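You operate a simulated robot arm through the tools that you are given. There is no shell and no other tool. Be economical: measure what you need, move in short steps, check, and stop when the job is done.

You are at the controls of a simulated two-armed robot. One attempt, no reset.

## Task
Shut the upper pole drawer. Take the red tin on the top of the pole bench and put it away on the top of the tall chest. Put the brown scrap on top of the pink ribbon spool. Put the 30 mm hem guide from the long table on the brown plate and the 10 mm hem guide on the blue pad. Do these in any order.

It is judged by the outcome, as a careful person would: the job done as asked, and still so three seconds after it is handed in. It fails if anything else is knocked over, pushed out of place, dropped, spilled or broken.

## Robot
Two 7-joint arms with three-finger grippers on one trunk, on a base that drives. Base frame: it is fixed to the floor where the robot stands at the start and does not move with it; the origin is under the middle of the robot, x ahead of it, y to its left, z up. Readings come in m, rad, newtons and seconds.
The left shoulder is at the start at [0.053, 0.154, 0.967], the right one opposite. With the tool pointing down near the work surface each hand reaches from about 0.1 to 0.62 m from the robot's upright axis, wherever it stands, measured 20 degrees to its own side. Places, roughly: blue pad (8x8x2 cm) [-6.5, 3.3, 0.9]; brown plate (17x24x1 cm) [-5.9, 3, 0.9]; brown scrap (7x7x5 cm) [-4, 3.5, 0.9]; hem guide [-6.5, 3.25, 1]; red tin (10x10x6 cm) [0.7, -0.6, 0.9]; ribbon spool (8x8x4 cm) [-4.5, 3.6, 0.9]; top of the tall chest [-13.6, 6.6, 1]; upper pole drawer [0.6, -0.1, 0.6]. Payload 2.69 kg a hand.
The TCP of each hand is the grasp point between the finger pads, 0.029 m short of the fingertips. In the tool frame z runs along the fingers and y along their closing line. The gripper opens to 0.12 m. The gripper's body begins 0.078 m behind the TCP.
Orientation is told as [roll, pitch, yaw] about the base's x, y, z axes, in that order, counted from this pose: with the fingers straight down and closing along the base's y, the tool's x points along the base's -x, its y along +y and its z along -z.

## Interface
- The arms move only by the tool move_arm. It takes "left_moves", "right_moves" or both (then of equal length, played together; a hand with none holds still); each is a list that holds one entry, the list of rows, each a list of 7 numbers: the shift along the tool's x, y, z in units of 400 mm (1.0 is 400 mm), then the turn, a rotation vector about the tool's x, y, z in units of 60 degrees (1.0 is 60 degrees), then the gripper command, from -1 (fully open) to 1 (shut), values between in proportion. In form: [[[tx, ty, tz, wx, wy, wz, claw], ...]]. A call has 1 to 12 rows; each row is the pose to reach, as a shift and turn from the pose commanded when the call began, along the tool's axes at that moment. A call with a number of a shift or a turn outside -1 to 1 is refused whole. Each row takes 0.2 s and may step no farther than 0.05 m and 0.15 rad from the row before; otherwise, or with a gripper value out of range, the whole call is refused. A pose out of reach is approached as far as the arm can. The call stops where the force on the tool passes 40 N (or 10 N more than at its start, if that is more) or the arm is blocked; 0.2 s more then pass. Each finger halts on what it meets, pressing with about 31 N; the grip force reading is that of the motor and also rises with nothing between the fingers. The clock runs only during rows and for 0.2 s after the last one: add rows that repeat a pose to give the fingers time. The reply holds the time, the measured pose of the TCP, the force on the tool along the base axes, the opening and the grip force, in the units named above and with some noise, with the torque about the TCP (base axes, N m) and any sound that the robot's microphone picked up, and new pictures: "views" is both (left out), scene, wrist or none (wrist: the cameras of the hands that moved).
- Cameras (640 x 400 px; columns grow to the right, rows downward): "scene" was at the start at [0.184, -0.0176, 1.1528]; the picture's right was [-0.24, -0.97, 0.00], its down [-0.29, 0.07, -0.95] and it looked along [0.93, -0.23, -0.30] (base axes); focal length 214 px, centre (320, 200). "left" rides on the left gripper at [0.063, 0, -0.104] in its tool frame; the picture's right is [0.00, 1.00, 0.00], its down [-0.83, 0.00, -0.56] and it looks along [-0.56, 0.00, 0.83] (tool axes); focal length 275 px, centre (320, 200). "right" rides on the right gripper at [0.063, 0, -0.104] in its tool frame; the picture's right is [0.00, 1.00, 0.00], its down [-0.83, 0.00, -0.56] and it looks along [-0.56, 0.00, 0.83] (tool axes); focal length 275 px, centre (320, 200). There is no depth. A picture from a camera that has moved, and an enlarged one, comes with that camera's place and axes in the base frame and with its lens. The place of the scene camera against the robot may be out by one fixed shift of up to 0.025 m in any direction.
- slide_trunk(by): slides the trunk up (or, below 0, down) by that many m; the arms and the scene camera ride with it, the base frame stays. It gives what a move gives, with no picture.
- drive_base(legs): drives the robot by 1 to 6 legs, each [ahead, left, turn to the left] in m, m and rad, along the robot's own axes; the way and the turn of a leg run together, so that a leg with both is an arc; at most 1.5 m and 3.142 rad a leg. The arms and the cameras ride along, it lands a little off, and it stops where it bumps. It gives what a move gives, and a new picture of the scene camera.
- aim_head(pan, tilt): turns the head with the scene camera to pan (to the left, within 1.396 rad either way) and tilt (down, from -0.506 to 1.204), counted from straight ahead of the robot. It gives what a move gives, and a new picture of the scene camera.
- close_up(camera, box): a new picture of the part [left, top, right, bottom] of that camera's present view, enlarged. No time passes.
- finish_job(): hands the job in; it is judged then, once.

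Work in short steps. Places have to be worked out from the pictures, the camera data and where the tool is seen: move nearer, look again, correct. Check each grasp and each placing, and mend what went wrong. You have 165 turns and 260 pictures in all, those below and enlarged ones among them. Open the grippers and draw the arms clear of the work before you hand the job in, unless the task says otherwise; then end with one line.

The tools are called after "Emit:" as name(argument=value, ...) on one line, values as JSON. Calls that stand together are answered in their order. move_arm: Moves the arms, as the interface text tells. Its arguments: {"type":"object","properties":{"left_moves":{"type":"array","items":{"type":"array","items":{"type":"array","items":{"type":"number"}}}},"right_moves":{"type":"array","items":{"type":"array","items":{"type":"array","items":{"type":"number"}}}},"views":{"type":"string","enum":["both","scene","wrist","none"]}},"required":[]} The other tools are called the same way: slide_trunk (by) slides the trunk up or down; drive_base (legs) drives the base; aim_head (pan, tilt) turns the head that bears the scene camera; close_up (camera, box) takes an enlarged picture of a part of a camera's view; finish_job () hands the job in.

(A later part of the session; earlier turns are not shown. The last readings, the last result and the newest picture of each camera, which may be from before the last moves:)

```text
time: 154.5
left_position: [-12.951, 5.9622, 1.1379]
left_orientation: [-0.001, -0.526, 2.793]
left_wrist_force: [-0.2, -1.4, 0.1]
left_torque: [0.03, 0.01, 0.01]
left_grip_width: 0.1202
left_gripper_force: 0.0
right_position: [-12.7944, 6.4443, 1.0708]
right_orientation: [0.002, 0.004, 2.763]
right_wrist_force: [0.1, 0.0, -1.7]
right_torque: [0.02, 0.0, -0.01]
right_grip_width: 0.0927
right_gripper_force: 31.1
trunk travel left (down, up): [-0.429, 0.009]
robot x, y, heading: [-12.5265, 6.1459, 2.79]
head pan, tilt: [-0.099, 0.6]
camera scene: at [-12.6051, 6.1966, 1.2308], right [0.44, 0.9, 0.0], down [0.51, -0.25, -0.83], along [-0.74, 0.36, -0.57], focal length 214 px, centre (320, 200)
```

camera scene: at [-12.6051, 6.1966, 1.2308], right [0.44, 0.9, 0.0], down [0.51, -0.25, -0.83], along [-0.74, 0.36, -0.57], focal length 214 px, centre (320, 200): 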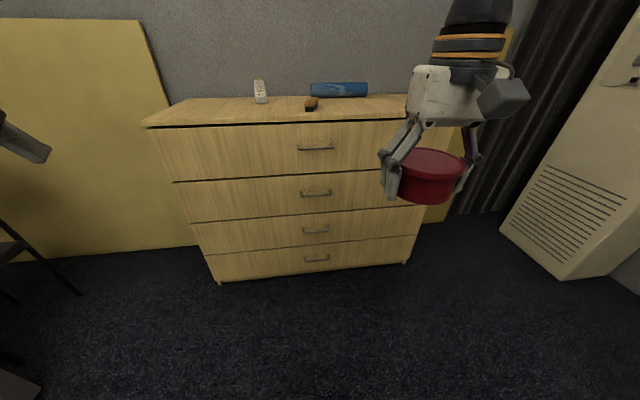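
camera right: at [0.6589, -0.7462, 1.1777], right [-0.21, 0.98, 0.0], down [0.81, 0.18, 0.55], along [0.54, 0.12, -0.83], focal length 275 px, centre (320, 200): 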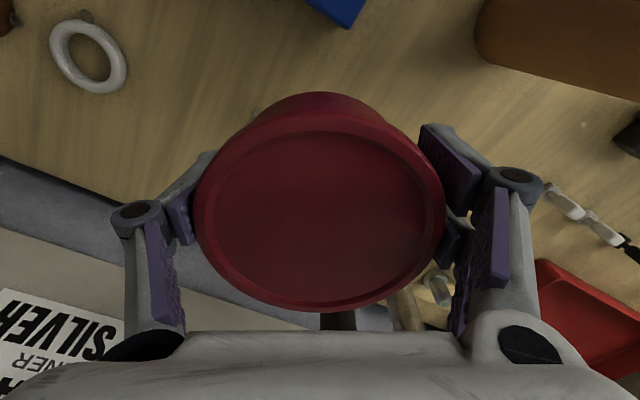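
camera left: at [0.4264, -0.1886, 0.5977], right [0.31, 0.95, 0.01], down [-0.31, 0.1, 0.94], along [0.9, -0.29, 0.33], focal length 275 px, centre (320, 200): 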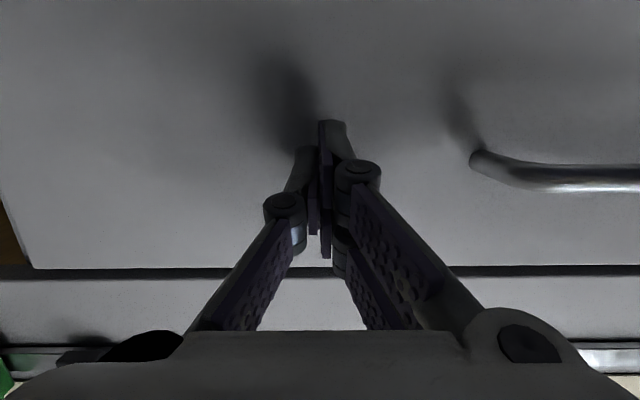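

Chest top z≈1.01 with items at the back; free space at front right-of-middle. I raise the tin and drive closer.

Emit:
move_arm(right_moves=[[[0, 0, -0.08, 0, 0, 0, 1], [0, 0, -0.16, 0, 0, 0, 1], [0, 0, -0.22, 0, 0, 0, 1], [0, 0, -0.22, 0, 0, 0, 1]]], views="none")

Emit:
drive_base(legs=[[0.48, -0.1, 0]])

Emit:
close_up(camera="right", box=[0, 0, 640, 400])

```text
time: 155.5
left_position: [-12.9505, 5.9605, 1.1375]
left_orientation: [0.002, -0.527, 2.793]
left_wrist_force: [-0.3, 0.3, 0.6]
left_torque: [-0.01, -0.04, -0.01]
left_grip_width: 0.1198
left_gripper_force: 0.0
right_position: [-12.794, 6.4443, 1.1582]
right_orientation: [0.004, 0.006, 2.762]
right_wrist_force: [-0.5, -0.6, -2.8]
right_torque: [-0.01, -0.03, 0.04]
right_grip_width: 0.0928
right_gripper_force: 30.8
trunk travel left (down, up): [-0.429, 0.009]
robot x, y, heading: [-12.525, 6.1425, 2.788]
head pan, tilt: [-0.099, 0.6]
```

```text
time: 158.4
left_position: [-13.3757, 6.2251, 1.1383]
left_orientation: [0.0, -0.529, 2.785]
left_wrist_force: [-0.4, -0.2, -0.7]
left_torque: [-0.01, -0.02, -0.02]
left_grip_width: 0.1199
left_gripper_force: 0.1
right_position: [-13.2141, 6.7064, 1.1566]
right_orientation: [0.002, 0.007, 2.755]
right_wrist_force: [0.6, -0.3, -2.3]
right_torque: [-0.04, 0.0, 0.0]
right_grip_width: 0.0925
right_gripper_force: 30.9
trunk travel left (down, up): [-0.429, 0.009]
robot x, y, heading: [-12.9485, 6.4113, 2.782]
head pan, tilt: [-0.099, 0.6]
camera scene: at [-13.0273, 6.4587, 1.2308], right [0.44, 0.9, 0.0], down [0.51, -0.25, -0.82], along [-0.74, 0.36, -0.57], focal length 214 px, centre (320, 200)
```

scene: 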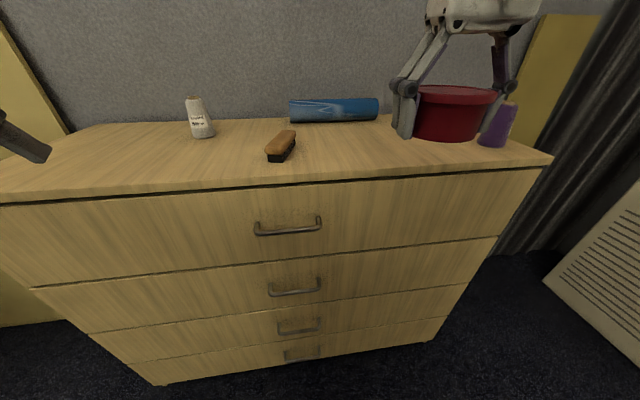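

```text
1.00 times, centred on (320, 200) of right (not enlarged: the box is as wide or as high as the picture)
camera zoom: at [-13.1559, 6.6856, 1.2626], right [-0.37, -0.93, 0.0], down [-0.77, 0.31, 0.55], along [-0.51, 0.2, -0.83], focal length 275 px, centre (320, 200)
```

zoom: 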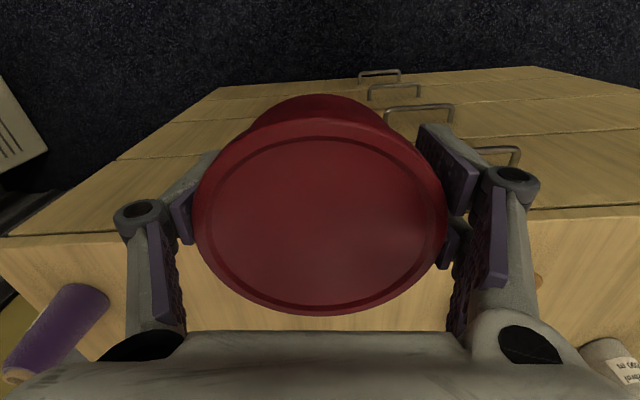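

Front edge is ~0.137 m ahead of the hand; purple and brush items are well off. I drive 0.1 m closer, extend the hand 0.16 m over the top, then check.

Emit:
drive_base(legs=[[0.1, 0, 0]])

Emit:
move_arm(right_moves=[[[-0.1, 0, 0, 0, 0, 0, 1], [-0.2, 0, 0, 0, 0, 0, 1], [-0.3, 0, 0, 0, 0, 0, 1], [-0.4, 0, 0, 0, 0, 0, 1], [-0.4, 0, 0.05, 0, 0, 0, 1], [-0.4, 0, 0.1, 0, 0, 0, 1]]], views="both")

```text
time: 159.6
left_position: [-13.4676, 6.2583, 1.1373]
left_orientation: [0.0, -0.527, 2.785]
left_wrist_force: [0.2, 0.2, 0.0]
left_torque: [0.0, 0.0, 0.02]
left_grip_width: 0.1199
left_gripper_force: 0.0
right_position: [-13.3062, 6.7418, 1.1582]
right_orientation: [0.001, 0.003, 2.758]
right_wrist_force: [-0.2, -0.8, -3.0]
right_torque: [-0.03, -0.05, 0.02]
right_grip_width: 0.0928
right_gripper_force: 30.9
trunk travel left (down, up): [-0.429, 0.009]
robot x, y, heading: [-13.0383, 6.4441, 2.789]
head pan, tilt: [-0.099, 0.6]
camera scene: at [-13.1198, 6.4931, 1.2308], right [0.44, 0.9, 0.0], down [0.51, -0.25, -0.82], along [-0.74, 0.36, -0.57], focal length 214 px, centre (320, 200)
```

scene: 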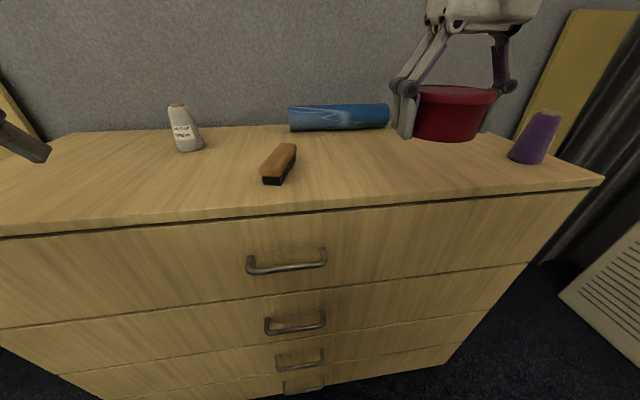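

```text
time: 160.9
left_position: [-13.468, 6.2579, 1.1381]
left_orientation: [-0.001, -0.527, 2.786]
left_wrist_force: [0.5, 0.0, -0.5]
left_torque: [0.01, -0.02, 0.03]
left_grip_width: 0.1202
left_gripper_force: 0.1
right_position: [-13.4354, 6.795, 1.123]
right_orientation: [0.001, 0.004, 2.758]
right_wrist_force: [0.6, -0.2, -2.7]
right_torque: [0.03, 0.01, -0.03]
right_grip_width: 0.0926
right_gripper_force: 30.8
right hand out of reach, approached as far as the arm can: row 4, 5, 6
trunk travel left (down, up): [-0.429, 0.009]
robot x, y, heading: [-13.0366, 6.4396, 2.787]
head pan, tilt: [-0.099, 0.6]
camera scene: at [-13.1196, 6.4925, 1.2308], right [0.44, 0.9, 0.0], down [0.51, -0.25, -0.82], along [-0.74, 0.36, -0.57], focal length 214 px, centre (320, 200)
camera right: at [-13.3775, 6.7729, 1.2284], right [-0.37, -0.93, 0.0], down [-0.77, 0.31, 0.55], along [-0.51, 0.2, -0.83], focal length 275 px, centre (320, 200)
```

scene: 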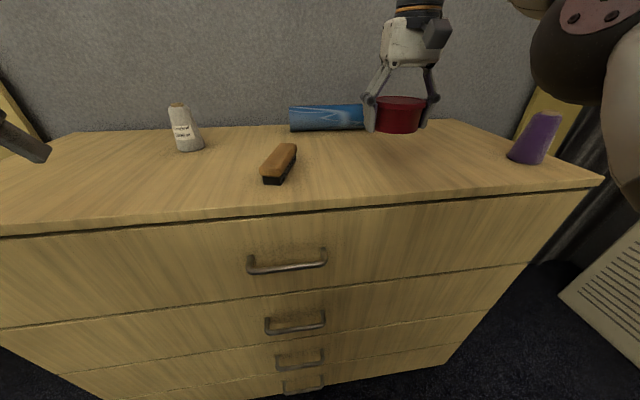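
right: 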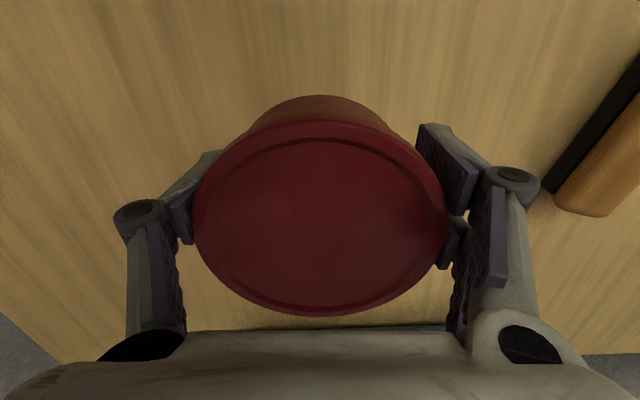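

Tin hangs over free chest top. I lower it in small steps until contact.

Emit:
move_arm(right_moves=[[[0, 0, 0.05, 0, 0, 0, 1], [0, 0, 0.1, 0, 0, 0, 1], [0, 0, 0.13, 0, 0, 0, 1], [0, 0, 0.145, 0, 0, 0, 1], [0, 0, 0.16, 0, 0, 0, 1]]], views="scene")

Emit:
close_up(camera="scene", box=[300, 50, 500, 175])

```text
time: 162.2
left_position: [-13.4679, 6.2595, 1.1371]
left_orientation: [-0.002, -0.528, 2.786]
left_wrist_force: [0.0, -0.6, -0.4]
left_torque: [0.03, 0.01, 0.03]
left_grip_width: 0.12
left_gripper_force: 0.0
right_position: [-13.4344, 6.7925, 1.0618]
right_orientation: [0.002, 0.004, 2.758]
right_wrist_force: [-0.7, 0.2, -3.0]
right_torque: [-0.04, -0.03, 0.0]
right_grip_width: 0.0927
right_gripper_force: 31.1
trunk travel left (down, up): [-0.429, 0.009]
robot x, y, heading: [-13.0363, 6.4442, 2.786]
head pan, tilt: [-0.099, 0.6]
camera scene: at [-13.1193, 6.493, 1.2308], right [0.44, 0.9, 0.0], down [0.51, -0.25, -0.82], along [-0.74, 0.36, -0.57], focal length 214 px, centre (320, 200)
```

scene: 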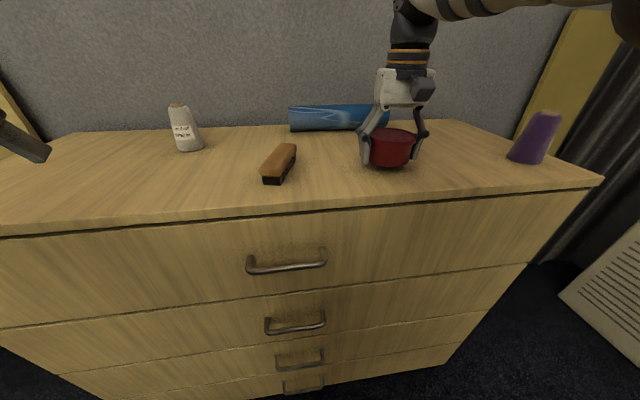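

```text
3.20 times, centred on (400, 112) of scene
camera zoom: at [-13.1193, 6.493, 1.2308], right [0.44, 0.9, 0.0], down [0.51, -0.25, -0.82], along [-0.74, 0.36, -0.57], focal length 686 px, centre (64, 480)
```

zoom: 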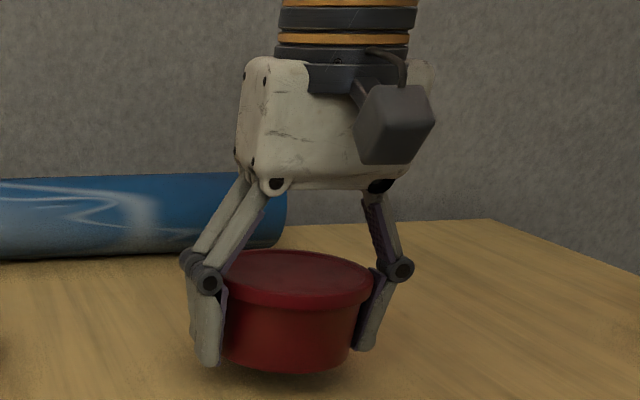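

Still a small gap below the tin. I go on in 3 mm steps.

Emit:
move_arm(right_moves=[[[0, 0, 0.008, 0, 0, 0, 1], [0, 0, 0.016, 0, 0, 0, 1], [0, 0, 0.024, 0, 0, 0, 1], [0, 0, 0.032, 0, 0, 0, 1]]], views="none")

Emit:
close_up(camera="scene", box=[300, 50, 500, 175])

```text
time: 163.2
left_position: [-13.467, 6.2588, 1.1371]
left_orientation: [-0.001, -0.527, 2.786]
left_wrist_force: [0.7, 0.2, 0.1]
left_torque: [0.02, -0.02, 0.01]
left_grip_width: 0.1202
left_gripper_force: 0.0
right_position: [-13.4353, 6.7916, 1.0493]
right_orientation: [0.002, 0.004, 2.758]
right_wrist_force: [-0.1, 0.7, -1.2]
right_torque: [-0.03, -0.01, -0.02]
right_grip_width: 0.0928
right_gripper_force: 31.0
trunk travel left (down, up): [-0.429, 0.009]
robot x, y, heading: [-13.0364, 6.4434, 2.783]
head pan, tilt: [-0.099, 0.6]
```

```text
3.20 times, centred on (400, 112) of scene
camera zoom: at [-13.1193, 6.493, 1.2308], right [0.44, 0.9, 0.0], down [0.51, -0.25, -0.82], along [-0.74, 0.36, -0.57], focal length 686 px, centre (64, 480)
```

zoom: 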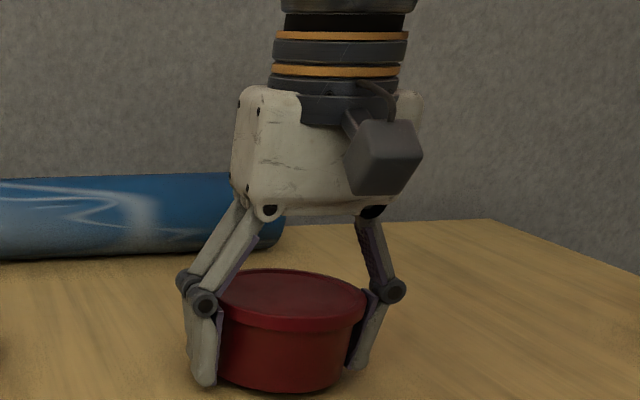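

Weight reading has dropped, contact is near. A few more mm.

Emit:
move_arm(right_moves=[[[0, 0, 0.004, 0, 0, 0, 1], [0, 0, 0.008, 0, 0, 0, 1], [0, 0, 0.012, 0, 0, 0, 1]]], views="none")

```text
time: 163.9
left_position: [-13.4669, 6.2593, 1.1376]
left_orientation: [0.001, -0.528, 2.785]
left_wrist_force: [0.0, 0.7, 0.3]
left_torque: [0.01, -0.01, 0.01]
left_grip_width: 0.12
left_gripper_force: 0.1
right_position: [-13.4355, 6.7912, 1.0441]
right_orientation: [0.002, 0.005, 2.758]
right_wrist_force: [-0.3, -0.6, -2.0]
right_torque: [0.02, -0.05, 0.0]
right_grip_width: 0.0926
right_gripper_force: 30.6
trunk travel left (down, up): [-0.429, 0.009]
robot x, y, heading: [-13.0409, 6.4432, 2.785]
head pan, tilt: [-0.099, 0.6]
```

Emit:
move_arm(right_moves=[[[0, 0, 0.006, 0, 0, 0, 1], [0, 0, 0.012, 0, 0, 0, 1], [0, 0, 0.018, 0, 0, 0, 1], [0, 0, 0.024, 0, 0, 0, 1]]], views="none")

Emit:
close_up(camera="scene", box=[300, 50, 500, 175])

```text
time: 165.0
left_position: [-13.4651, 6.2576, 1.1386]
left_orientation: [-0.001, -0.531, 2.786]
left_wrist_force: [-0.4, 0.7, 0.9]
left_torque: [0.02, -0.01, -0.03]
left_grip_width: 0.1201
left_gripper_force: 0.0
right_position: [-13.4346, 6.79, 1.0404]
right_orientation: [0.007, -0.013, 2.758]
right_wrist_force: [0.4, -2.7, 23.3]
right_torque: [-0.28, -0.54, -0.05]
right_grip_width: 0.0925
right_gripper_force: 30.9
trunk travel left (down, up): [-0.429, 0.009]
robot x, y, heading: [-13.0365, 6.4459, 2.788]
head pan, tilt: [-0.099, 0.6]
stopped in row 4 (right hand): the force on the tool passed its limit at 42 N (the readings are from after the stop); the commanded pose is now the measured one
```

```text
3.20 times, centred on (400, 112) of scene
camera zoom: at [-13.1174, 6.4913, 1.231], right [0.44, 0.9, 0.0], down [0.51, -0.25, -0.83], along [-0.74, 0.36, -0.56], focal length 686 px, centre (64, 480)
```

zoom: 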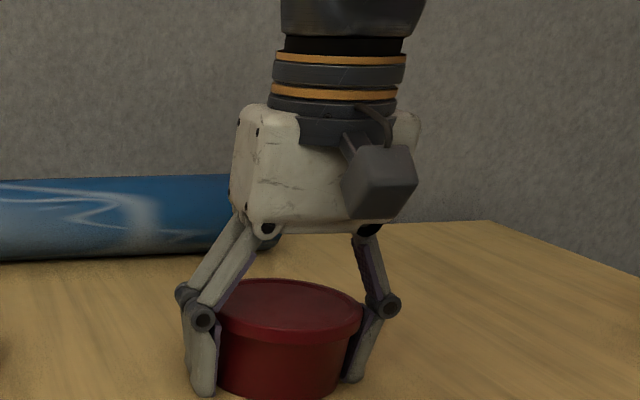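

The tin stands on the top (contact at TCP z 1.04). I ease off 2 mm, open, and lift straight up.

Emit:
move_arm(right_moves=[[[0, 0, -0.004, 0, 0, 0, 0.9], [0, 0, -0.004, 0, 0, 0, 0.2], [0, 0, -0.004, 0, 0, 0, -0.5], [0, 0, -0.004, 0, 0, 0, -1], [0, 0, -0.004, 0, 0, 0, -1], [0, 0, -0.004, 0, 0, 0, -1], [0, 0, -0.1, 0, 0, 0, -1], [0, 0, -0.2, 0, 0, 0, -1], [0.1, 0, -0.28, 0, 0, 0, -1], [0.2, 0, -0.28, 0, 0, 0, -1]]], views="both")

```text
refused: row 9 steps farther than a row can; nothing moved
```

Emit:
move_arm(right_moves=[[[0, 0, -0.004, 0, 0, 0, 0.9], [0, 0, -0.004, 0, 0, 0, 0.2], [0, 0, -0.004, 0, 0, 0, -0.5], [0, 0, -0.004, 0, 0, 0, -1], [0, 0, -0.004, 0, 0, 0, -1], [0, 0, -0.004, 0, 0, 0, -1], [0, 0, -0.1, 0, 0, 0, -1], [0, 0, -0.2, 0, 0, 0, -1], [0.06, 0, -0.28, 0, 0, 0, -1], [0.16, 0, -0.28, 0, 0, 0, -1], [0.26, 0, -0.28, 0, 0, 0, -1]]], views="both")

```text
time: 167.4
left_position: [-13.4667, 6.2604, 1.1381]
left_orientation: [0.003, -0.53, 2.786]
left_wrist_force: [0.5, 0.5, 0.8]
left_torque: [-0.05, 0.0, 0.04]
left_grip_width: 0.1201
left_gripper_force: 0.0
right_position: [-13.338, 6.755, 1.1516]
right_orientation: [0.008, -0.01, 2.754]
right_wrist_force: [0.7, 0.3, -0.2]
right_torque: [-0.04, 0.06, -0.05]
right_grip_width: 0.12
right_gripper_force: 0.0
trunk travel left (down, up): [-0.429, 0.009]
robot x, y, heading: [-13.0364, 6.4429, 2.783]
head pan, tilt: [-0.099, 0.6]
camera scene: at [-13.1181, 6.4945, 1.2309], right [0.44, 0.9, 0.0], down [0.51, -0.25, -0.83], along [-0.74, 0.36, -0.56], focal length 214 px, centre (320, 200)
camera right: at [-13.2784, 6.7337, 1.2553], right [-0.37, -0.93, 0.01], down [-0.77, 0.31, 0.56], along [-0.52, 0.2, -0.83], focal length 275 px, centre (320, 200)
```

scene: 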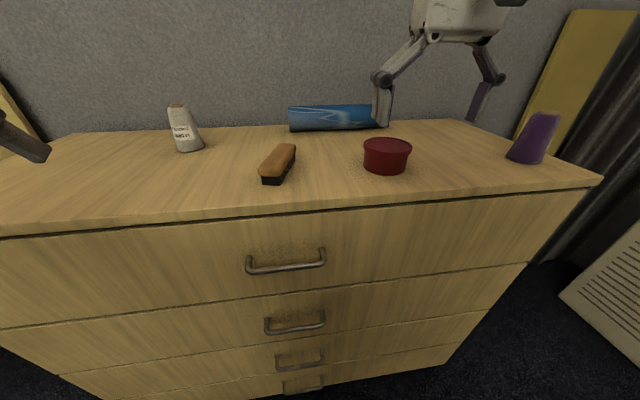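
right: 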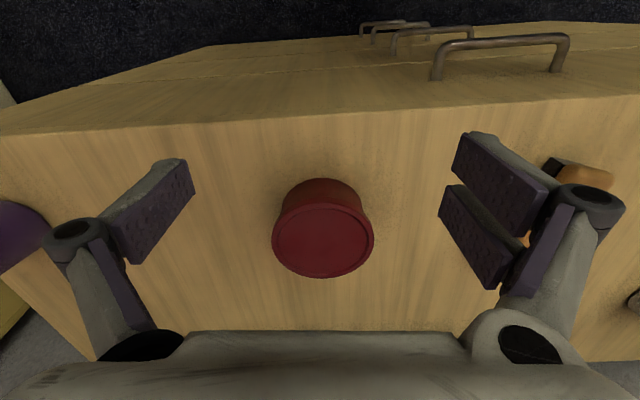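

The tin stands on the chest. I retrace my way: back away, and around between the desk and pressing table.

Emit:
drive_base(legs=[[-0.58, 0.1, 0], [-0.25, 0.3, -0.14], [-0.75, 0.07, 0], [-0.45, 0.48, 0]])

```text
time: 180.7
left_position: [-12.0404, 4.5966, 1.1387]
left_orientation: [-0.002, -0.528, 2.681]
left_wrist_force: [0.6, 0.8, 0.6]
left_torque: [0.01, 0.0, -0.04]
left_grip_width: 0.1197
left_gripper_force: 0.0
right_position: [-11.8622, 5.0747, 1.1502]
right_orientation: [0.008, -0.006, 2.65]
right_wrist_force: [-0.3, 0.1, 0.6]
right_torque: [0.02, 0.0, -0.07]
right_grip_width: 0.12
right_gripper_force: 0.1
trunk travel left (down, up): [-0.429, 0.009]
robot x, y, heading: [-11.5962, 4.7382, 2.68]
head pan, tilt: [-0.099, 0.6]
camera scene: at [-11.6703, 4.7938, 1.2308], right [0.53, 0.85, 0.0], down [0.48, -0.3, -0.83], along [-0.7, 0.44, -0.56], focal length 214 px, centre (320, 200)
```

scene: 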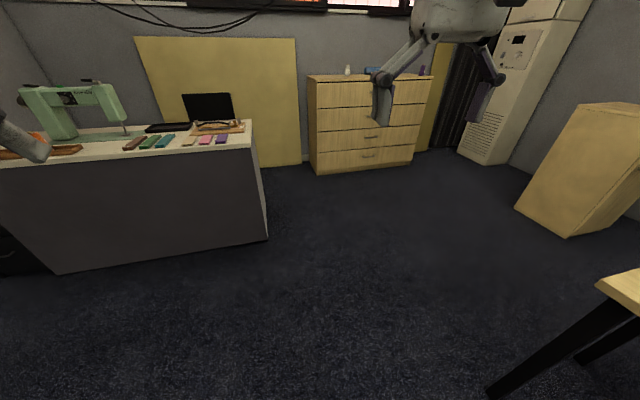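

Back on the aisle line. I reverse down the aisle to the long table's end.

Emit:
drive_base(legs=[[-1.5, 0.05, 0], [-1.5, 0.05, 0], [-1.5, 0.02, 0], [-1.15, 0, 0], [0, 0, -1.6]])

Emit:
aim_head(pan=0.0, tilt=0.55)

```text
refused: leg 1 is longer than a leg can be; nothing moved
```

```text
time: 181.4
left_position: [-12.0405, 4.5961, 1.1382]
left_orientation: [0.003, -0.53, 2.68]
left_wrist_force: [-0.2, 0.6, 0.3]
left_torque: [-0.01, 0.0, 0.01]
left_grip_width: 0.1202
left_gripper_force: 0.2
right_position: [-11.8612, 5.0748, 1.1506]
right_orientation: [0.008, -0.005, 2.65]
right_wrist_force: [0.2, 0.1, -0.4]
right_torque: [0.0, 0.02, -0.01]
right_grip_width: 0.1201
right_gripper_force: 0.0
trunk travel left (down, up): [-0.429, 0.009]
robot x, y, heading: [-11.5937, 4.7368, 2.681]
head pan, tilt: [0.0, 0.55]
camera scene: at [-11.676, 4.787, 1.2353], right [0.45, 0.89, 0.0], down [0.47, -0.23, -0.85], along [-0.76, 0.38, -0.52], focal length 214 px, centre (320, 200)
```

scene: 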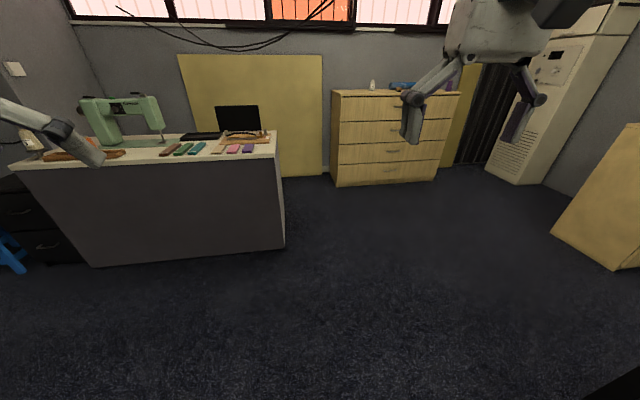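

Leg too long with the sideways part; I split it slightly shorter.

Emit:
drive_base(legs=[[-1.45, 0.05, 0], [-1.45, 0.05, 0], [-1.45, 0.02, 0], [-1.3, 0, 0], [0, 0, -1.6]])

```text
time: 204.8
left_position: [-7.8887, 2.3015, 1.1445]
left_orientation: [0.025, -0.526, 2.613]
left_wrist_force: [-1.3, -0.8, -0.7]
left_torque: [-0.01, -0.03, 0.03]
left_grip_width: 0.1201
left_gripper_force: 0.0
right_position: [-7.6849, 2.7687, 1.1499]
right_orientation: [0.023, -0.01, 2.598]
right_wrist_force: [0.1, 0.1, 0.1]
right_torque: [-0.01, -0.02, 0.01]
right_grip_width: 0.12
right_gripper_force: 0.1
trunk travel left (down, up): [-0.429, 0.009]
robot x, y, heading: [-7.4468, 2.3982, 2.627]
head pan, tilt: [0.0, 0.55]
stopped in leg 4: the robot was blocked; the commanded pose is now the measured one
camera scene: at [-7.5146, 2.4718, 1.2357], right [0.49, 0.87, -0.02], down [0.45, -0.27, -0.85], along [-0.74, 0.41, -0.52], focal length 214 px, centre (320, 200)
```

scene: 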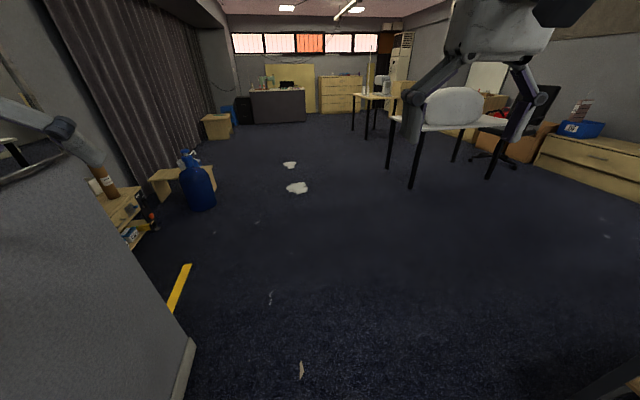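

I drifted ~0.25 m left and touched the wall end. I shift right and check that all is level.

Emit:
drive_base(legs=[[0.08, 0, 0], [0, -0.25, 0]])

Emit:
aim_head(pan=1.1, tilt=0.6)

```text
time: 207.9
left_position: [-7.8484, 2.5357, 1.1371]
left_orientation: [0.007, -0.527, 2.628]
left_wrist_force: [-0.1, -0.3, -0.8]
left_torque: [-0.05, -0.01, 0.03]
left_grip_width: 0.1201
left_gripper_force: 0.1
right_position: [-7.645, 3.0047, 1.1498]
right_orientation: [0.007, -0.004, 2.599]
right_wrist_force: [-0.3, 0.4, 0.3]
right_torque: [-0.01, 0.0, 0.01]
right_grip_width: 0.1201
right_gripper_force: 0.1
trunk travel left (down, up): [-0.429, 0.009]
robot x, y, heading: [-7.3966, 2.6492, 2.629]
head pan, tilt: [0.0, 0.55]
camera scene: at [-7.4748, 2.7073, 1.2353], right [0.49, 0.87, 0.0], down [0.45, -0.26, -0.85], along [-0.74, 0.42, -0.52], focal length 214 px, centre (320, 200)
```

scene: 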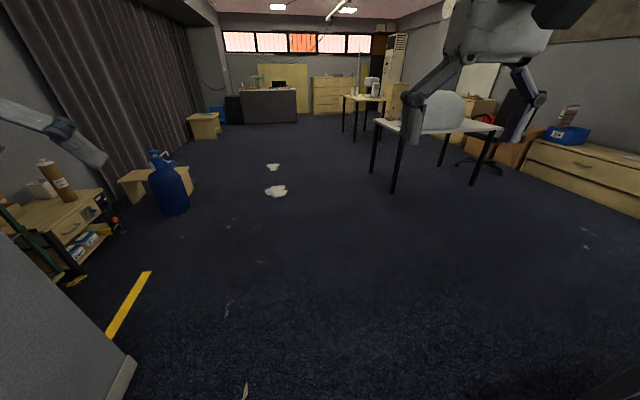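

```text
time: 209.3
left_position: [-7.8484, 2.5362, 1.1387]
left_orientation: [0.004, -0.525, 2.627]
left_wrist_force: [-0.7, -0.2, 0.0]
left_torque: [0.01, -0.01, 0.05]
left_grip_width: 0.1199
left_gripper_force: 0.0
right_position: [-7.6453, 3.0045, 1.1505]
right_orientation: [0.006, -0.005, 2.598]
right_wrist_force: [1.0, -0.5, -0.3]
right_torque: [0.01, 0.04, 0.03]
right_grip_width: 0.1201
right_gripper_force: 0.0
trunk travel left (down, up): [-0.429, 0.009]
robot x, y, heading: [-7.3918, 2.6508, 2.628]
head pan, tilt: [1.1, 0.6]
camera scene: at [-7.4705, 2.6141, 1.2308], right [-0.55, 0.83, 0.0], down [0.47, 0.31, -0.83], along [-0.69, -0.46, -0.56], focal length 214 px, centre (320, 200)
```

scene: 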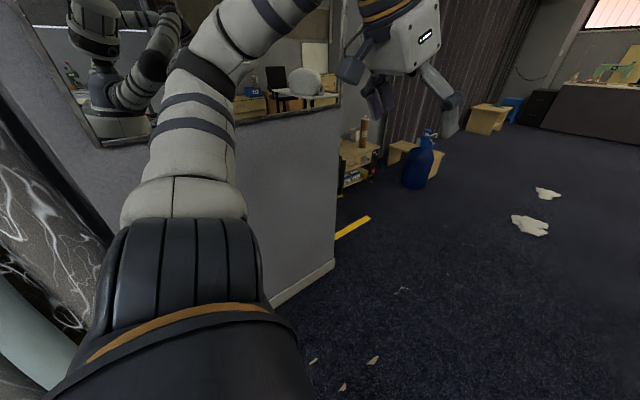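

I reverse the last metre along the earlier line, then turn to face the table.

Emit:
drive_base(legs=[[-1.0, -0.02, 0], [0, 0, -1.55]])

Emit:
aim_head(pan=0.0, tilt=0.6)

```text
time: 218.3
left_position: [-6.6356, 2.6299, 1.1371]
left_orientation: [0.004, -0.527, 1.082]
left_wrist_force: [0.2, 0.5, -0.6]
left_torque: [0.04, 0.02, 0.01]
left_grip_width: 0.1203
left_gripper_force: 0.0
right_position: [-6.1611, 2.4396, 1.1495]
right_orientation: [0.007, -0.005, 1.057]
right_wrist_force: [0.2, -0.8, -0.4]
right_torque: [-0.02, 0.0, 0.0]
right_grip_width: 0.1201
right_gripper_force: 0.1
trunk travel left (down, up): [-0.429, 0.009]
robot x, y, heading: [-6.5032, 2.1828, 1.085]
head pan, tilt: [1.1, 0.6]
camera scene: at [-6.5407, 2.2711, 1.2308], right [0.82, 0.58, 0.0], down [0.32, -0.46, -0.83], along [-0.47, 0.68, -0.56], focal length 214 px, centre (320, 200)
```

scene: 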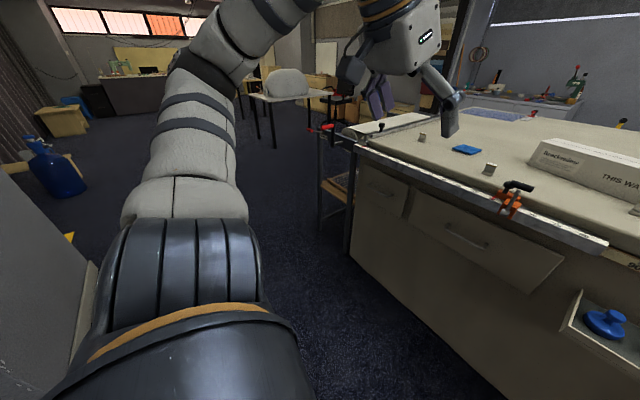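

```text
time: 219.6
left_position: [-6.6379, 2.6303, 1.1386]
left_orientation: [0.004, -0.526, 1.08]
left_wrist_force: [0.4, 0.2, -0.5]
left_torque: [-0.01, 0.02, 0.05]
left_grip_width: 0.1199
left_gripper_force: 0.0
right_position: [-6.1626, 2.4409, 1.1503]
right_orientation: [0.007, -0.005, 1.056]
right_wrist_force: [0.7, 0.4, 0.0]
right_torque: [0.02, 0.02, -0.03]
right_grip_width: 0.1198
right_gripper_force: 0.1
trunk travel left (down, up): [-0.429, 0.009]
robot x, y, heading: [-6.5079, 2.1833, 1.086]
head pan, tilt: [0.0, 0.6]
camera scene: at [-6.4486, 2.2769, 1.2308], right [0.88, -0.47, 0.0], down [-0.26, -0.5, -0.83], along [0.39, 0.73, -0.56], focal length 214 px, centre (320, 200)
```

scene: 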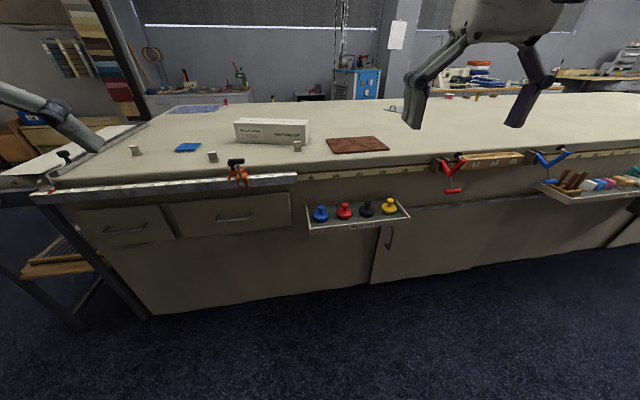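

Now I see blue pad, brown plate and three small hem guides. I zoom in.

Emit:
close_up(camera="scene", box=[110, 110, 270, 210])

Emit:
close_up(camera="scene", box=[230, 110, 390, 210])

```text
4.00 times, centred on (190, 160) of scene
camera zoom: at [-6.4486, 2.2769, 1.2308], right [0.88, -0.47, 0.0], down [-0.26, -0.5, -0.83], along [0.39, 0.73, -0.56], focal length 858 px, centre (840, 360)
```

zoom: 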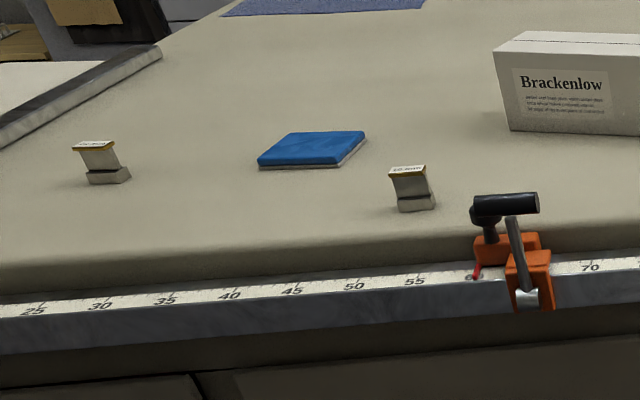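

```text
4.00 times, centred on (310, 160) of scene
camera zoom: at [-6.4486, 2.2769, 1.2308], right [0.88, -0.47, 0.0], down [-0.26, -0.5, -0.83], along [0.39, 0.73, -0.56], focal length 858 px, centre (360, 360)
```

zoom: 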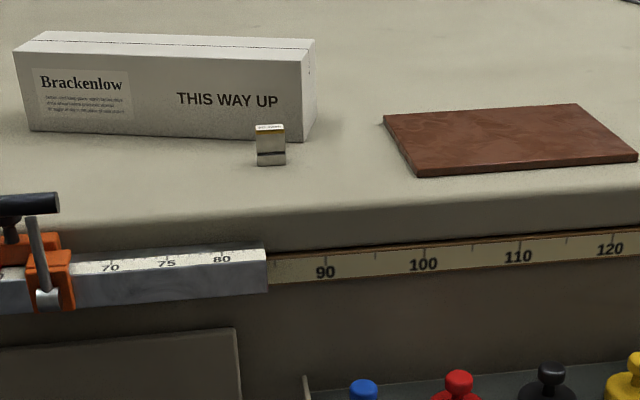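

Labels on their tops aren't readable yet. I square up to the table, move closer and left, then use the wrist cameras.

Emit:
drive_base(legs=[[0, 0, 0.14], [0, 0.3, 0], [0.3, 0, 0]])

Emit:
aim_head(pan=0.0, tilt=0.8)

Emit:
close_up(camera="left", box=[0, 0, 640, 400])

```text
time: 224.8
left_position: [-6.8879, 2.995, 1.1373]
left_orientation: [0.003, -0.525, 1.226]
left_wrist_force: [-0.2, 0.0, -0.8]
left_torque: [-0.02, 0.0, -0.01]
left_grip_width: 0.1202
left_gripper_force: 0.0
right_position: [-6.3916, 2.8755, 1.1506]
right_orientation: [0.008, -0.006, 1.201]
right_wrist_force: [0.4, 0.3, -0.4]
right_torque: [-0.05, 0.01, -0.01]
right_grip_width: 0.1201
right_gripper_force: 0.0
trunk travel left (down, up): [-0.429, 0.009]
robot x, y, heading: [-6.6994, 2.5685, 1.231]
head pan, tilt: [0.0, 0.6]
camera scene: at [-6.6497, 2.6707, 1.2308], right [0.94, -0.34, 0.0], down [-0.19, -0.53, -0.82], along [0.28, 0.78, -0.57], focal length 214 px, centre (320, 200)
```

scene: 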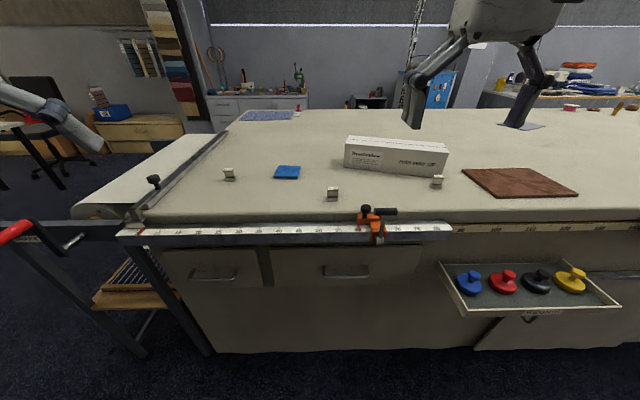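

```text
time: 225.5
left_position: [-6.8868, 2.9947, 1.137]
left_orientation: [0.005, -0.528, 1.228]
left_wrist_force: [0.1, 0.4, 0.2]
left_torque: [0.02, 0.03, -0.01]
left_grip_width: 0.1201
left_gripper_force: 0.1
right_position: [-6.3912, 2.8745, 1.1507]
right_orientation: [0.008, -0.006, 1.202]
right_wrist_force: [-0.2, -0.5, 0.2]
right_torque: [-0.03, 0.0, 0.0]
right_grip_width: 0.1197
right_gripper_force: 0.1
trunk travel left (down, up): [-0.429, 0.009]
robot x, y, heading: [-6.6968, 2.5669, 1.235]
head pan, tilt: [0.0, 0.799]
camera scene: at [-6.6524, 2.6629, 1.214], right [0.94, -0.34, 0.0], down [-0.24, -0.68, -0.7], along [0.23, 0.66, -0.72], focal length 214 px, centre (320, 200)
```

scene: 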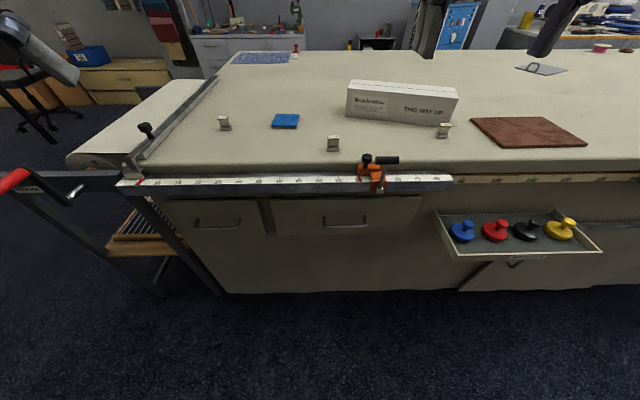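

```text
1.00 times, centred on (320, 200) of left (not enlarged: the box is as wide or as high as the picture)
camera zoom: at [-6.9237, 2.8949, 1.1967], right [-0.94, 0.34, 0.01], down [0.15, 0.41, 0.9], along [0.3, 0.85, -0.44], focal length 275 px, centre (320, 200)
```

zoom: 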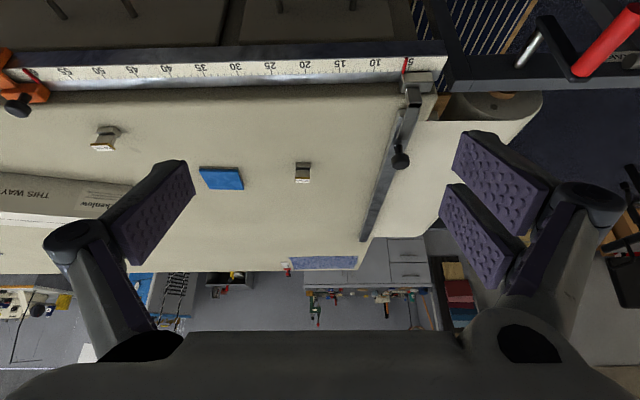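

Good view. I enlarge the guides from the cameras to read their labels.

Emit:
close_up(camera="scene", box=[204, 100, 284, 150])

Emit:
close_up(camera="scene", box=[300, 120, 364, 160])

Emit:
close_up(camera="scene", box=[412, 110, 476, 150])

```text
8.00 times, centred on (244, 125) of scene
camera zoom: at [-6.6524, 2.6629, 1.214], right [0.94, -0.34, 0.0], down [-0.24, -0.68, -0.7], along [0.23, 0.66, -0.72], focal length 1716 px, centre (928, 800)
```

zoom: 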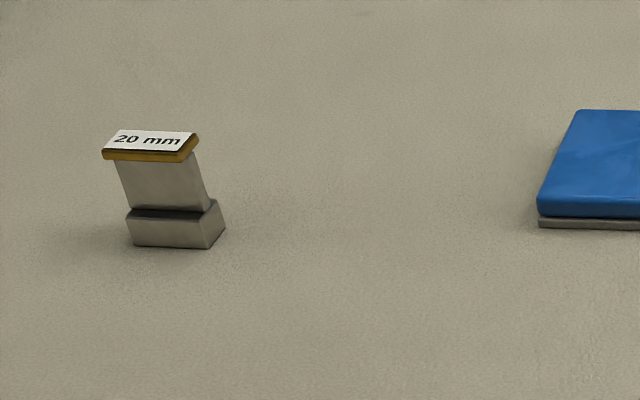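

```text
10.00 times, centred on (332, 140) of scene
camera zoom: at [-6.6524, 2.6629, 1.214], right [0.94, -0.34, 0.0], down [-0.24, -0.68, -0.7], along [0.23, 0.66, -0.72], focal length 2145 px, centre (200, 800)
```

zoom: 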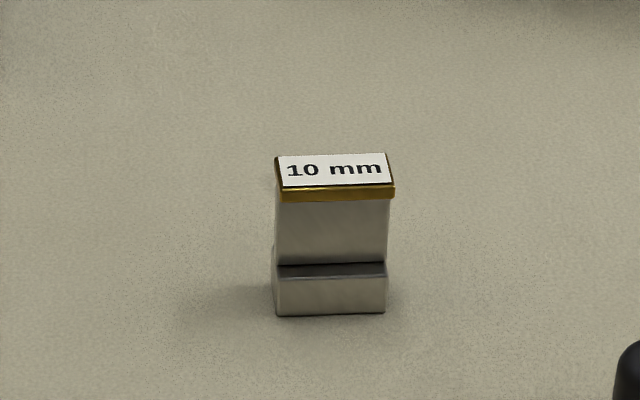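

```text
10.00 times, centred on (444, 130) of scene
camera zoom: at [-6.6524, 2.6629, 1.214], right [0.94, -0.34, 0.0], down [-0.24, -0.68, -0.7], along [0.23, 0.66, -0.72], focal length 2145 px, centre (-920, 900)
```

zoom: 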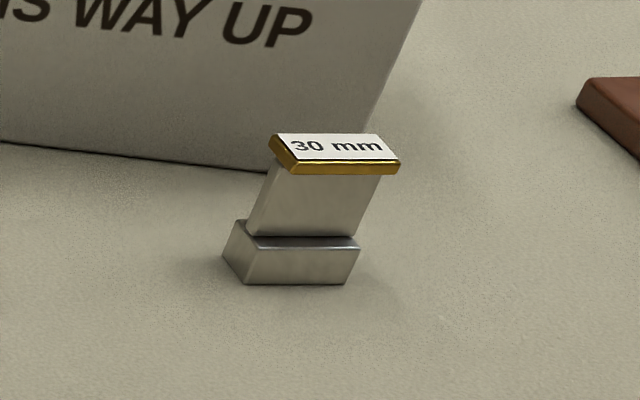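

10 mm is the middle one at ≈(-6.45, 3.14); 30 mm is the one by the white box at ≈(-6.11, 3.10). Left hand will do 10 mm → blue pad: I move the base in 0.2 m and upright the left hand.

Emit:
drive_base(legs=[[0.2, -0.12, 0]])

Emit:
move_arm(left_moves=[[[0, 0, 0, 0, 0.125, 0, -1], [0, 0, 0, 0, 0.25, 0, -1], [0, 0, 0, 0, 0.375, 0, -1], [0, 0, 0, 0, 0.5, 0, -1], [0, 0, 0, 0, 0.5, 0, -1]]], views="both")

```text
time: 227.3
left_position: [-6.7064, 3.1394, 1.1386]
left_orientation: [0.006, -0.524, 1.229]
left_wrist_force: [-0.4, 0.2, 0.4]
left_torque: [-0.03, -0.03, 0.03]
left_grip_width: 0.1199
left_gripper_force: 0.0
right_position: [-6.2103, 3.02, 1.1502]
right_orientation: [0.006, -0.005, 1.202]
right_wrist_force: [0.5, 0.2, 0.8]
right_torque: [0.0, 0.01, 0.02]
right_grip_width: 0.1198
right_gripper_force: 0.0
trunk travel left (down, up): [-0.429, 0.009]
robot x, y, heading: [-6.5117, 2.7138, 1.232]
head pan, tilt: [0.0, 0.799]
camera scene: at [-6.4711, 2.8084, 1.2139], right [0.94, -0.33, 0.0], down [-0.24, -0.68, -0.7], along [0.23, 0.66, -0.72], focal length 214 px, centre (320, 200)
```

scene: 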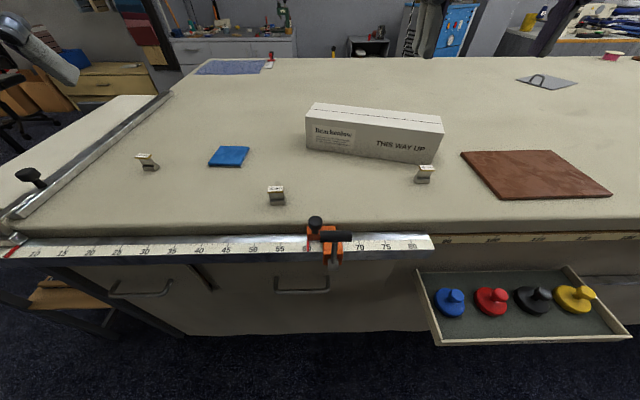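

```text
time: 228.5
left_position: [-6.7077, 3.1397, 1.1372]
left_orientation: [0.004, -0.003, 1.23]
left_wrist_force: [-0.9, 0.8, -0.1]
left_torque: [0.01, 0.01, 0.0]
left_grip_width: 0.1201
left_gripper_force: 0.1
right_position: [-6.2107, 3.0207, 1.1511]
right_orientation: [0.008, -0.008, 1.203]
right_wrist_force: [-0.4, 0.4, 0.4]
right_torque: [-0.04, 0.0, 0.01]
right_grip_width: 0.12
right_gripper_force: 0.1
trunk travel left (down, up): [-0.429, 0.009]
robot x, y, heading: [-6.5135, 2.714, 1.231]
head pan, tilt: [0.0, 0.799]
camera scene: at [-6.4719, 2.8078, 1.214], right [0.94, -0.33, 0.0], down [-0.24, -0.68, -0.7], along [0.23, 0.66, -0.72], focal length 214 px, centre (320, 200)
camera left: at [-6.729, 3.0807, 1.2419], right [-0.94, 0.34, 0.0], down [0.28, 0.78, 0.56], along [0.19, 0.53, -0.83], focal length 275 px, centre (320, 200)
```

scene: 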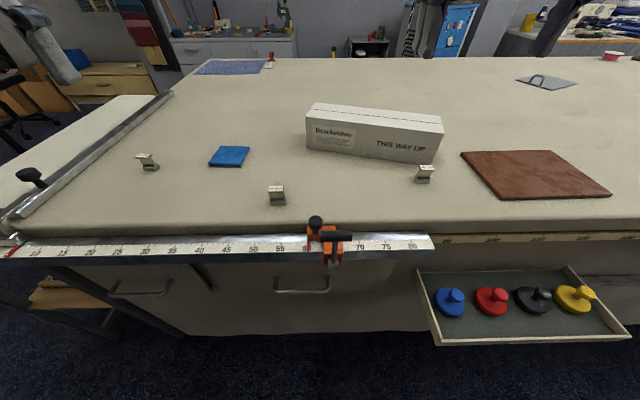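
left: 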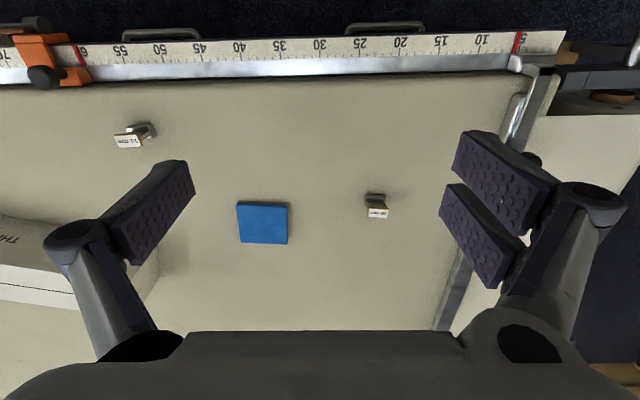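

The 10 mm guide is at ≈(-6.468, 3.122), pad centre ≈(-6.55, 3.307). I bring the left hand above the guide and the right hand aside.

Emit:
move_arm(left_moves=[[[-0.03, -0.1, 0, 0, 0, 0, -1], [-0.06, -0.2, 0.03, 0, 0, 0, -1], [-0.09, -0.3, 0.06, 0, 0, 0, -1], [-0.12, -0.4, 0.1, 0, 0, 0, -1], [-0.14, -0.5, 0.15, 0, 0, 0, -1], [-0.158, -0.58, 0.2, 0, 0, 0, -1], [-0.158, -0.58, 0.25, 0, 0, 0, -1]]], right_moves=[[[0, -0.05, 0, 0, 0, 0, -1], [0, -0.1, 0, 0, 0, 0, -1], [0, -0.15, 0, 0, 0, 0, -1], [0, -0.2, 0, 0, 0, 0, -1], [0, -0.25, 0, 0, 0, 0, -1], [0, -0.3, 0, 0, 0, 0, -1], [0, -0.3, 0, 0, 0, 0, -1]]], views="both")

```text
time: 230.1
left_position: [-6.4672, 3.1179, 1.0382]
left_orientation: [0.003, -0.005, 1.232]
left_wrist_force: [-0.1, 0.4, -0.5]
left_torque: [-0.02, -0.01, -0.05]
left_grip_width: 0.1198
left_gripper_force: 0.2
right_position: [-6.0972, 2.9774, 1.1481]
right_orientation: [0.006, -0.007, 1.201]
right_wrist_force: [-0.1, 0.0, -0.4]
right_torque: [-0.03, -0.03, 0.01]
right_grip_width: 0.1202
right_gripper_force: 0.1
trunk travel left (down, up): [-0.429, 0.009]
robot x, y, heading: [-6.5135, 2.7129, 1.227]
head pan, tilt: [0.0, 0.799]
camera scene: at [-6.4722, 2.8083, 1.2139], right [0.94, -0.33, 0.0], down [-0.24, -0.68, -0.7], along [0.23, 0.66, -0.72], focal length 214 px, centre (320, 200)
camera right: at [-6.1199, 2.9182, 1.2522], right [-0.93, 0.36, 0.01], down [0.3, 0.77, 0.56], along [0.2, 0.53, -0.83], focal length 275 px, centre (320, 200)
camera left: at [-6.4889, 3.0593, 1.1422], right [-0.94, 0.34, 0.0], down [0.28, 0.78, 0.56], along [0.19, 0.53, -0.83], focal length 275 px, centre (320, 200)
```

scene: 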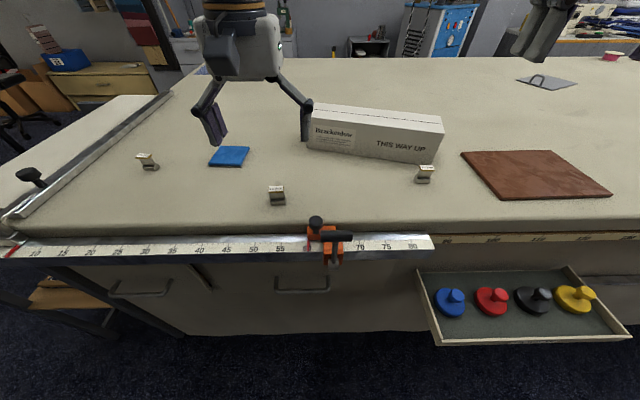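
right: 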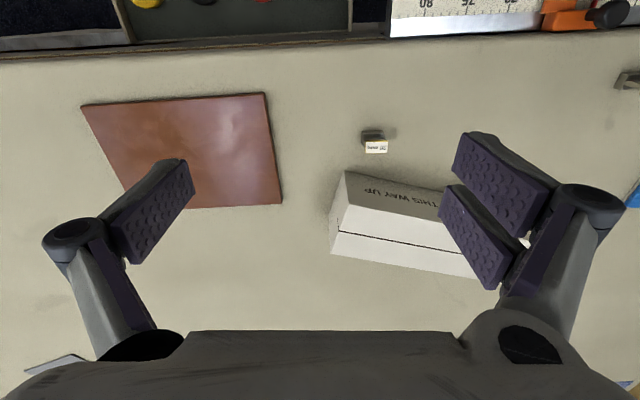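
left: 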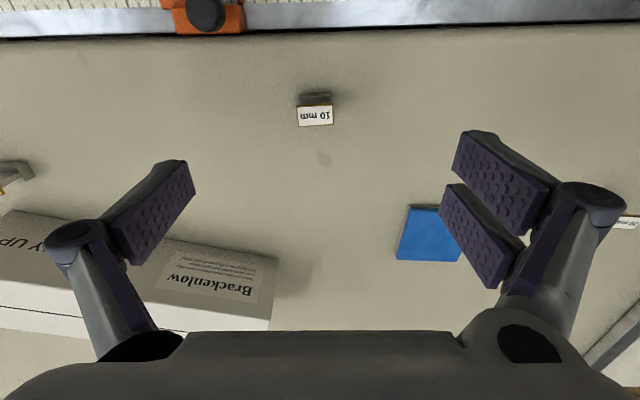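

Left hand is centred over the 10 mm guide. I descend with half-open fingers to TCP z≈0.917 and look.

Emit:
move_arm(left_moves=[[[0, -0.008, 0.08, 0, 0, 0, -0.3], [0, -0.008, 0.16, 0, 0, 0, -0.3], [0, -0.008, 0.22, 0, 0, 0, -0.3], [0, -0.008, 0.27, 0, 0, 0, -0.3], [0, -0.008, 0.3, 0, 0, 0, -0.3], [0, -0.008, 0.3, 0, 0, 0, -0.3]]], views="both")

```text
time: 231.5
left_position: [-6.465, 3.1185, 0.9159]
left_orientation: [0.005, -0.004, 1.23]
left_wrist_force: [-0.7, -0.3, 0.8]
left_torque: [-0.01, -0.03, 0.01]
left_grip_width: 0.0783
left_gripper_force: 0.0
right_position: [-6.0981, 2.9768, 1.148]
right_orientation: [0.008, -0.008, 1.202]
right_wrist_force: [-0.5, 0.0, 0.6]
right_torque: [-0.02, -0.02, 0.02]
right_grip_width: 0.12
right_gripper_force: 0.0
trunk travel left (down, up): [-0.429, 0.009]
robot x, y, heading: [-6.5158, 2.7119, 1.228]
head pan, tilt: [0.0, 0.799]
camera scene: at [-6.4716, 2.808, 1.214], right [0.94, -0.33, 0.0], down [-0.24, -0.68, -0.7], along [0.23, 0.66, -0.72], focal length 214 px, centre (320, 200)
camera left: at [-6.4869, 3.0605, 1.0206], right [-0.94, 0.34, 0.0], down [0.28, 0.78, 0.56], along [0.19, 0.53, -0.83], focal length 275 px, centre (320, 200)
```

scene: 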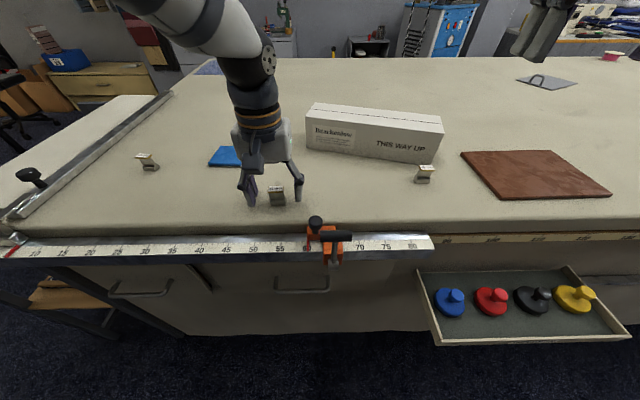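
left: 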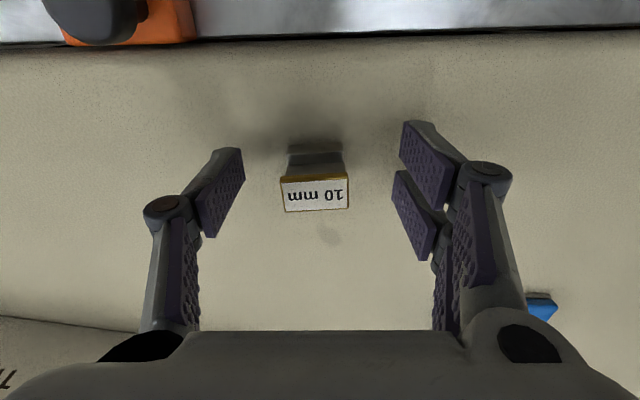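

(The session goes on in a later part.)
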